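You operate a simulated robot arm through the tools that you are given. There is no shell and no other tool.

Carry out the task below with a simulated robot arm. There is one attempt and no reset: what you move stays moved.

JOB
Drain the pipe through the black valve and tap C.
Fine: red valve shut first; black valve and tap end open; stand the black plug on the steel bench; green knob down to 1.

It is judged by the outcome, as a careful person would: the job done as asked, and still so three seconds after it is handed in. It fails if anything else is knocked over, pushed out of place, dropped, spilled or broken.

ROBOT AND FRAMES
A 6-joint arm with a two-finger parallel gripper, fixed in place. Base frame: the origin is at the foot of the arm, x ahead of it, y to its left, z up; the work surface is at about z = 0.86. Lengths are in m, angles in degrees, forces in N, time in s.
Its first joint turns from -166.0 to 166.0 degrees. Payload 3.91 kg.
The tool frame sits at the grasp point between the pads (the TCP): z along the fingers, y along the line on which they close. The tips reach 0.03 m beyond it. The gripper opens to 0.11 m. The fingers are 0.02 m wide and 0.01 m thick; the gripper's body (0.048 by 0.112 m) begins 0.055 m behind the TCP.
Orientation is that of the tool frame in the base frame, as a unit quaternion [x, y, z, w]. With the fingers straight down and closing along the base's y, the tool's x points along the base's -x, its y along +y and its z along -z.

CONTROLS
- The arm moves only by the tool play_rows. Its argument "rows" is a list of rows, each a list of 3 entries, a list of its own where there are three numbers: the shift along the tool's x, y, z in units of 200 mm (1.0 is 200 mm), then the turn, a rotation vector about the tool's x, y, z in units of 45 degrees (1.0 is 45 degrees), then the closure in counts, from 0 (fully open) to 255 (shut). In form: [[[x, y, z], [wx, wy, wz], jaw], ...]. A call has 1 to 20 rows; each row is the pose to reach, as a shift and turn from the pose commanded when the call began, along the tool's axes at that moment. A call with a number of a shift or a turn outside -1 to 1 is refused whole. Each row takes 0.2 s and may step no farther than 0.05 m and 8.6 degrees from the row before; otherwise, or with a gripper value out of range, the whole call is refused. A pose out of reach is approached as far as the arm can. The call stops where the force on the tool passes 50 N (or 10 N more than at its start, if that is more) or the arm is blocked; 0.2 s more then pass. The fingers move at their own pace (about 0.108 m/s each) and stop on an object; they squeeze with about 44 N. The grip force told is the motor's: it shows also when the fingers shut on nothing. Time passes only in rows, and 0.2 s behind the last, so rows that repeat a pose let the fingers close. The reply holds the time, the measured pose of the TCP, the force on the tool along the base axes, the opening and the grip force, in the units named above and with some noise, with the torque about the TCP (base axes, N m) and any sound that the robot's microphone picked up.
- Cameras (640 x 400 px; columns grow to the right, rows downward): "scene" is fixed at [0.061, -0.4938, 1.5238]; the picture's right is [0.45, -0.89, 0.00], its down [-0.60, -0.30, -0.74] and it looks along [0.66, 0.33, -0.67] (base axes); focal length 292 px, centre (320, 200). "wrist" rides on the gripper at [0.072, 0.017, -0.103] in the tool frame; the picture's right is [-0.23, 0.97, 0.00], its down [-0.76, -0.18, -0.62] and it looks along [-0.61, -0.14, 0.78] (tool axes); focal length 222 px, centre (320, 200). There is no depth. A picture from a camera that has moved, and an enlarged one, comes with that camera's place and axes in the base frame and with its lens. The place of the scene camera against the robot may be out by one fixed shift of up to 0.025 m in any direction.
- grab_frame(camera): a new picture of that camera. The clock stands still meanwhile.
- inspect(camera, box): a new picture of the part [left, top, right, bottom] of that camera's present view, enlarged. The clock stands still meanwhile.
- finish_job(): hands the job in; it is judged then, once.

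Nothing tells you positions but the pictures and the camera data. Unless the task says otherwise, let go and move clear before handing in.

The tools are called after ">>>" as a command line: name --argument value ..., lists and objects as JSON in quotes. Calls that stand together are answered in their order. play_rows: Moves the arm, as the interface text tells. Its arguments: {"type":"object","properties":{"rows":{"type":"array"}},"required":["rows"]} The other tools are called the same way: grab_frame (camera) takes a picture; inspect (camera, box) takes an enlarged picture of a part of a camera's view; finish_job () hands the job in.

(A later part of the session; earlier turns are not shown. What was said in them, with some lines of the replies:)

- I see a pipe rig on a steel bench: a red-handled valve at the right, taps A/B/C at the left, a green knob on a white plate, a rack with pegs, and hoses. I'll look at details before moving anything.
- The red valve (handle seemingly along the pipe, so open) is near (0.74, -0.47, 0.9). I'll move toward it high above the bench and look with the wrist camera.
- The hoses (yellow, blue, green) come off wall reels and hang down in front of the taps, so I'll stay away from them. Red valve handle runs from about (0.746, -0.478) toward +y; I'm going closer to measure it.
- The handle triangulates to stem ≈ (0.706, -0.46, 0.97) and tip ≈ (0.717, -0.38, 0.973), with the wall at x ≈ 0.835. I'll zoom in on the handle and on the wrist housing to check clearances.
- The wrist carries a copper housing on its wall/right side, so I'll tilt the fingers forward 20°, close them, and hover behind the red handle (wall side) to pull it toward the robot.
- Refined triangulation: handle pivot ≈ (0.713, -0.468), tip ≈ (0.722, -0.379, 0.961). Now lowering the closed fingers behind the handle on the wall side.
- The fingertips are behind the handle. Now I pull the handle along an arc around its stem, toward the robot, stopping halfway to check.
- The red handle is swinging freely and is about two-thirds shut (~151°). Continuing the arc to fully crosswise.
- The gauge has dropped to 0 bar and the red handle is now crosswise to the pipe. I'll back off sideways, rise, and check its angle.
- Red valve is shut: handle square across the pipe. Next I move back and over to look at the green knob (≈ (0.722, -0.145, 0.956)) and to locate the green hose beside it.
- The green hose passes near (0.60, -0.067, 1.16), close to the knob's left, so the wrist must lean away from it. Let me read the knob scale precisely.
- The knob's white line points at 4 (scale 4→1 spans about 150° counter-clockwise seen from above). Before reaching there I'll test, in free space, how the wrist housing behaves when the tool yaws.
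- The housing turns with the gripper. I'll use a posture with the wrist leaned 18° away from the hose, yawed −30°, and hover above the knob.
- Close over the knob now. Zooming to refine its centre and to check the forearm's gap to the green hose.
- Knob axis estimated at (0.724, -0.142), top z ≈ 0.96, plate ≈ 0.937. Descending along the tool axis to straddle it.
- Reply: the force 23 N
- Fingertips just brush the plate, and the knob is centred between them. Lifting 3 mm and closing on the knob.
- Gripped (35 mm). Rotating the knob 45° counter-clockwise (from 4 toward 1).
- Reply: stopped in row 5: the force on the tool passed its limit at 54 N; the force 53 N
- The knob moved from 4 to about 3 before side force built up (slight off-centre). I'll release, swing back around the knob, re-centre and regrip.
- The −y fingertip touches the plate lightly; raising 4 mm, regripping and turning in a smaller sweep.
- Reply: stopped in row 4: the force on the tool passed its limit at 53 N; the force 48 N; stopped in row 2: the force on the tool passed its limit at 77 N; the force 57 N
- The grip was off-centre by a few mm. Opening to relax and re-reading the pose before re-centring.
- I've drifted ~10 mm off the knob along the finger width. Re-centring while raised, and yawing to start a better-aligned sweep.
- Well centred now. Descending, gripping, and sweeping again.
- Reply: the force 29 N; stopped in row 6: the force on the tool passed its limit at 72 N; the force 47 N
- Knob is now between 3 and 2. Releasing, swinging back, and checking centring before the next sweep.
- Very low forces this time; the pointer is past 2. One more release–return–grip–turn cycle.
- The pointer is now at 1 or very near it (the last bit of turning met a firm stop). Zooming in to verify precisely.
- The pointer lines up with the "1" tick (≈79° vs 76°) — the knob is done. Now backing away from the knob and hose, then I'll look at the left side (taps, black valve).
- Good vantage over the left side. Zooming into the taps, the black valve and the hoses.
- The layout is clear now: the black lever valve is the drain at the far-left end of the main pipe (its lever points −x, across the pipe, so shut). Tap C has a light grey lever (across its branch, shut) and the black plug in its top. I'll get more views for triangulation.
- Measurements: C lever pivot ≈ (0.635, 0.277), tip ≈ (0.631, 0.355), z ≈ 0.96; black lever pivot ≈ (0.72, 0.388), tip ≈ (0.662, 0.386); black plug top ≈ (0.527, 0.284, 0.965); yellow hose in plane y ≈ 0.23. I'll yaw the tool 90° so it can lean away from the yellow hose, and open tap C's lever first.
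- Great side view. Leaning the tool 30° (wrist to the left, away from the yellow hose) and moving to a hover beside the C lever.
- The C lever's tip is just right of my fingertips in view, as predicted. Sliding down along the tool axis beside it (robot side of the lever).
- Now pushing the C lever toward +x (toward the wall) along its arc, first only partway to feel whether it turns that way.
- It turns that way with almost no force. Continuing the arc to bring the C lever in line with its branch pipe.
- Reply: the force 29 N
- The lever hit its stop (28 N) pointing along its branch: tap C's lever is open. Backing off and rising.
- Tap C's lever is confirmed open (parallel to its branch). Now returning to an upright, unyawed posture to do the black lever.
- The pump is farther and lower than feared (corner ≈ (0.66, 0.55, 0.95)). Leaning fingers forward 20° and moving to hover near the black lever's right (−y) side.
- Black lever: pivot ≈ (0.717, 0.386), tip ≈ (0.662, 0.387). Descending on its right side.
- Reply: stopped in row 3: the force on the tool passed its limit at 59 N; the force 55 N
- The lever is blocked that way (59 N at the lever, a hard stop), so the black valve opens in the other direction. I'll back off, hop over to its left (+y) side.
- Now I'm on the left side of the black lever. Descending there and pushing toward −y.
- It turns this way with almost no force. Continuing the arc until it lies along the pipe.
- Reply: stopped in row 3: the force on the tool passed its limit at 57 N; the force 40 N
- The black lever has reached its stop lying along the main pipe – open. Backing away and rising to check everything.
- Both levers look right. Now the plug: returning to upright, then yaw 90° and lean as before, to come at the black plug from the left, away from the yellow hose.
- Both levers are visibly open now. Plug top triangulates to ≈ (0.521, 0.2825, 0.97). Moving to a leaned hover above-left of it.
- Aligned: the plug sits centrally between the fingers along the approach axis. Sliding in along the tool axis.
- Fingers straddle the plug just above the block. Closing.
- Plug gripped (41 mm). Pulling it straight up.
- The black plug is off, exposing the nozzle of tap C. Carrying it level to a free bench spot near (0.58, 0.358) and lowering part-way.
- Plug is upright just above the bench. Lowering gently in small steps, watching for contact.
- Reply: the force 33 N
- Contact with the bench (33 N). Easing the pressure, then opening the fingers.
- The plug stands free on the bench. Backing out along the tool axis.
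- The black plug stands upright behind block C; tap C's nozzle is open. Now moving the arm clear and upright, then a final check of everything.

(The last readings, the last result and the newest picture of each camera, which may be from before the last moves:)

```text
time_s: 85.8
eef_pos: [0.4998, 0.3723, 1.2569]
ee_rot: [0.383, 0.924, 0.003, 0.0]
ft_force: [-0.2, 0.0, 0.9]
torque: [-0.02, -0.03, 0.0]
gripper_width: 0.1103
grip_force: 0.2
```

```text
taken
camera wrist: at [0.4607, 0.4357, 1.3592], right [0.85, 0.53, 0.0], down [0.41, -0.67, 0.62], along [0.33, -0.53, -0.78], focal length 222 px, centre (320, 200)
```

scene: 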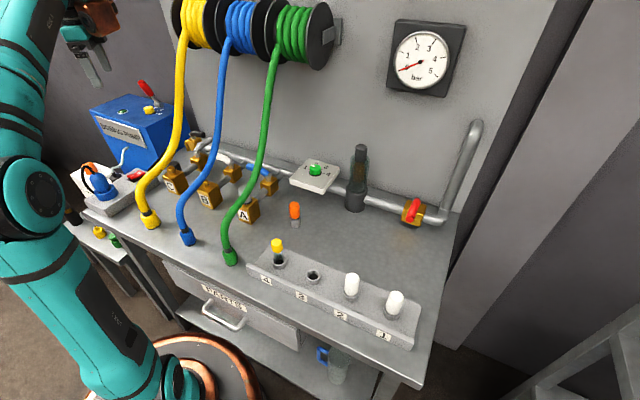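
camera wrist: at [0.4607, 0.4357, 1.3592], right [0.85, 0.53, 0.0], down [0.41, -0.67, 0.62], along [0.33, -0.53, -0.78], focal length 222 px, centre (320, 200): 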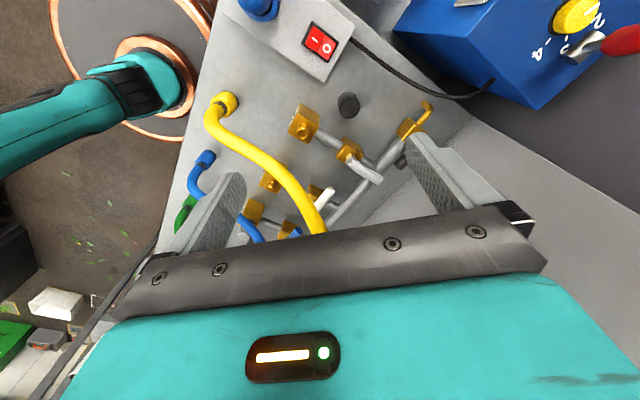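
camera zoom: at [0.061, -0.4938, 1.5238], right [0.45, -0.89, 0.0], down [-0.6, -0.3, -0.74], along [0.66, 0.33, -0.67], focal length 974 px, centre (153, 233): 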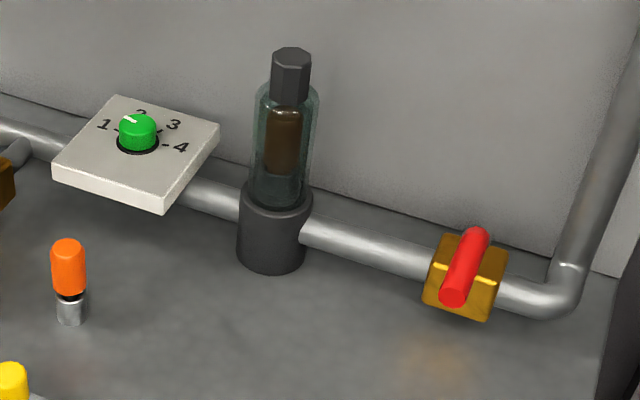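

All items look right. Let me double-check the red lever's angle and the knob at high zoom before handing in.

>>> inspect --camera "scene" --box '[390, 185, 450, 235]'

>>> inspect --camera "scene" --box '[295, 155, 340, 185]'

>>> inspect --camera "scene" --box '[180, 125, 240, 175]'

>>> inspect --camera "wrist" --box '[270, 70, 450, 200]'

```text
8.00 times, centred on (420, 210) of scene
camera zoom: at [0.061, -0.4938, 1.5238], right [0.45, -0.89, 0.0], down [-0.6, -0.3, -0.74], along [0.66, 0.33, -0.67], focal length 2337 px, centre (-480, 120)
```

zoom: 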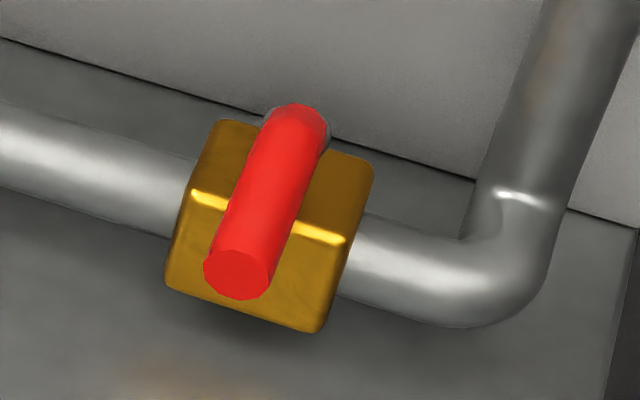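

```text
13.33 times, centred on (318, 170) of scene
camera zoom: at [0.061, -0.4938, 1.5238], right [0.45, -0.89, 0.0], down [-0.6, -0.3, -0.74], along [0.66, 0.33, -0.67], focal length 3894 px, centre (353, 600)
```

zoom: 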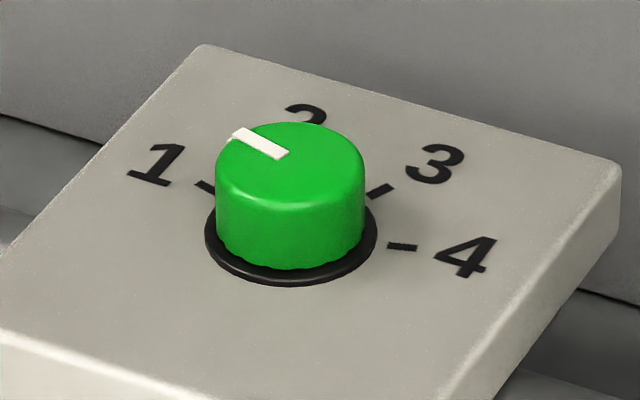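

```text
8.00 times, centred on (210, 150) of scene
camera zoom: at [0.061, -0.4938, 1.5238], right [0.45, -0.89, 0.0], down [-0.6, -0.3, -0.74], along [0.66, 0.33, -0.67], focal length 2337 px, centre (1200, 600)
```

zoom: 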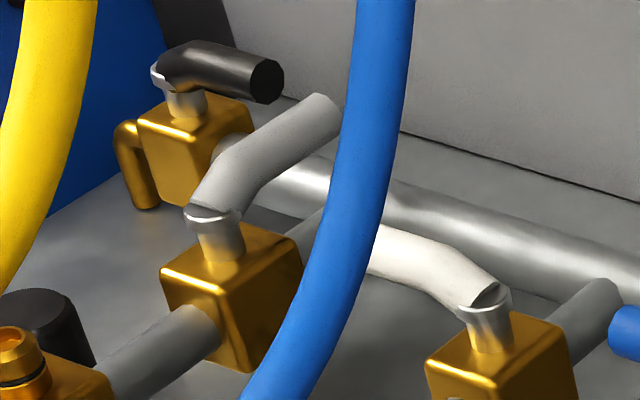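

```text
3.08 times, centred on (360, 135) of wrist
camera zoom: at [0.4607, 0.4357, 1.3592], right [0.85, 0.53, 0.0], down [0.41, -0.67, 0.62], along [0.33, -0.53, -0.78], focal length 684 px, centre (197, 400)
```

zoom: 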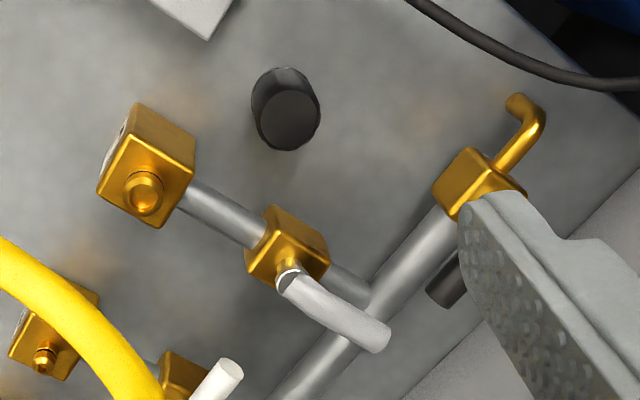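

Everything checks out:
- **Red valve:** the lever lies squarely across the pipe, shut before anything else, and the gauge reads 0.
- **Green knob:** it points at 1.
- **Black valve:** the lever is at its stop along the main pipe, so it is open.
- **Tap C:** the lever is at its stop along its branch and the nozzle is uncapped.
- **Black plug:** it stands upright on the steel bench.

The gripper is empty and clear, so I'm handing in.

>>> finish_job

```text
The job is handed in.
```

I've handed in the job with every step done. The final camera check showed nothing else moved, knocked over or broken.

- **Red valve:** I shut it before touching anything else. Its lever is square across the pipe and the gauge dropped to 0 bar.
- **Green knob:** it was at 4, and I turned it down to 1. The pointer sits about 3° past the mark.
- **Tap C:** I read "tap open" as both the grey lever and the outlet. The lever is at its open stop along the branch pipe, and the black plug is off.
- **Black valve:** the lever is at its open stop along the main pipe. It turned the opposite way to what I first tried, and I stopped when it met a hard stop.
- **Black plug:** it stands upright on the steel bench, just behind tap C.

The gripper is empty, and the arm is raised clear above the left side of the bench.
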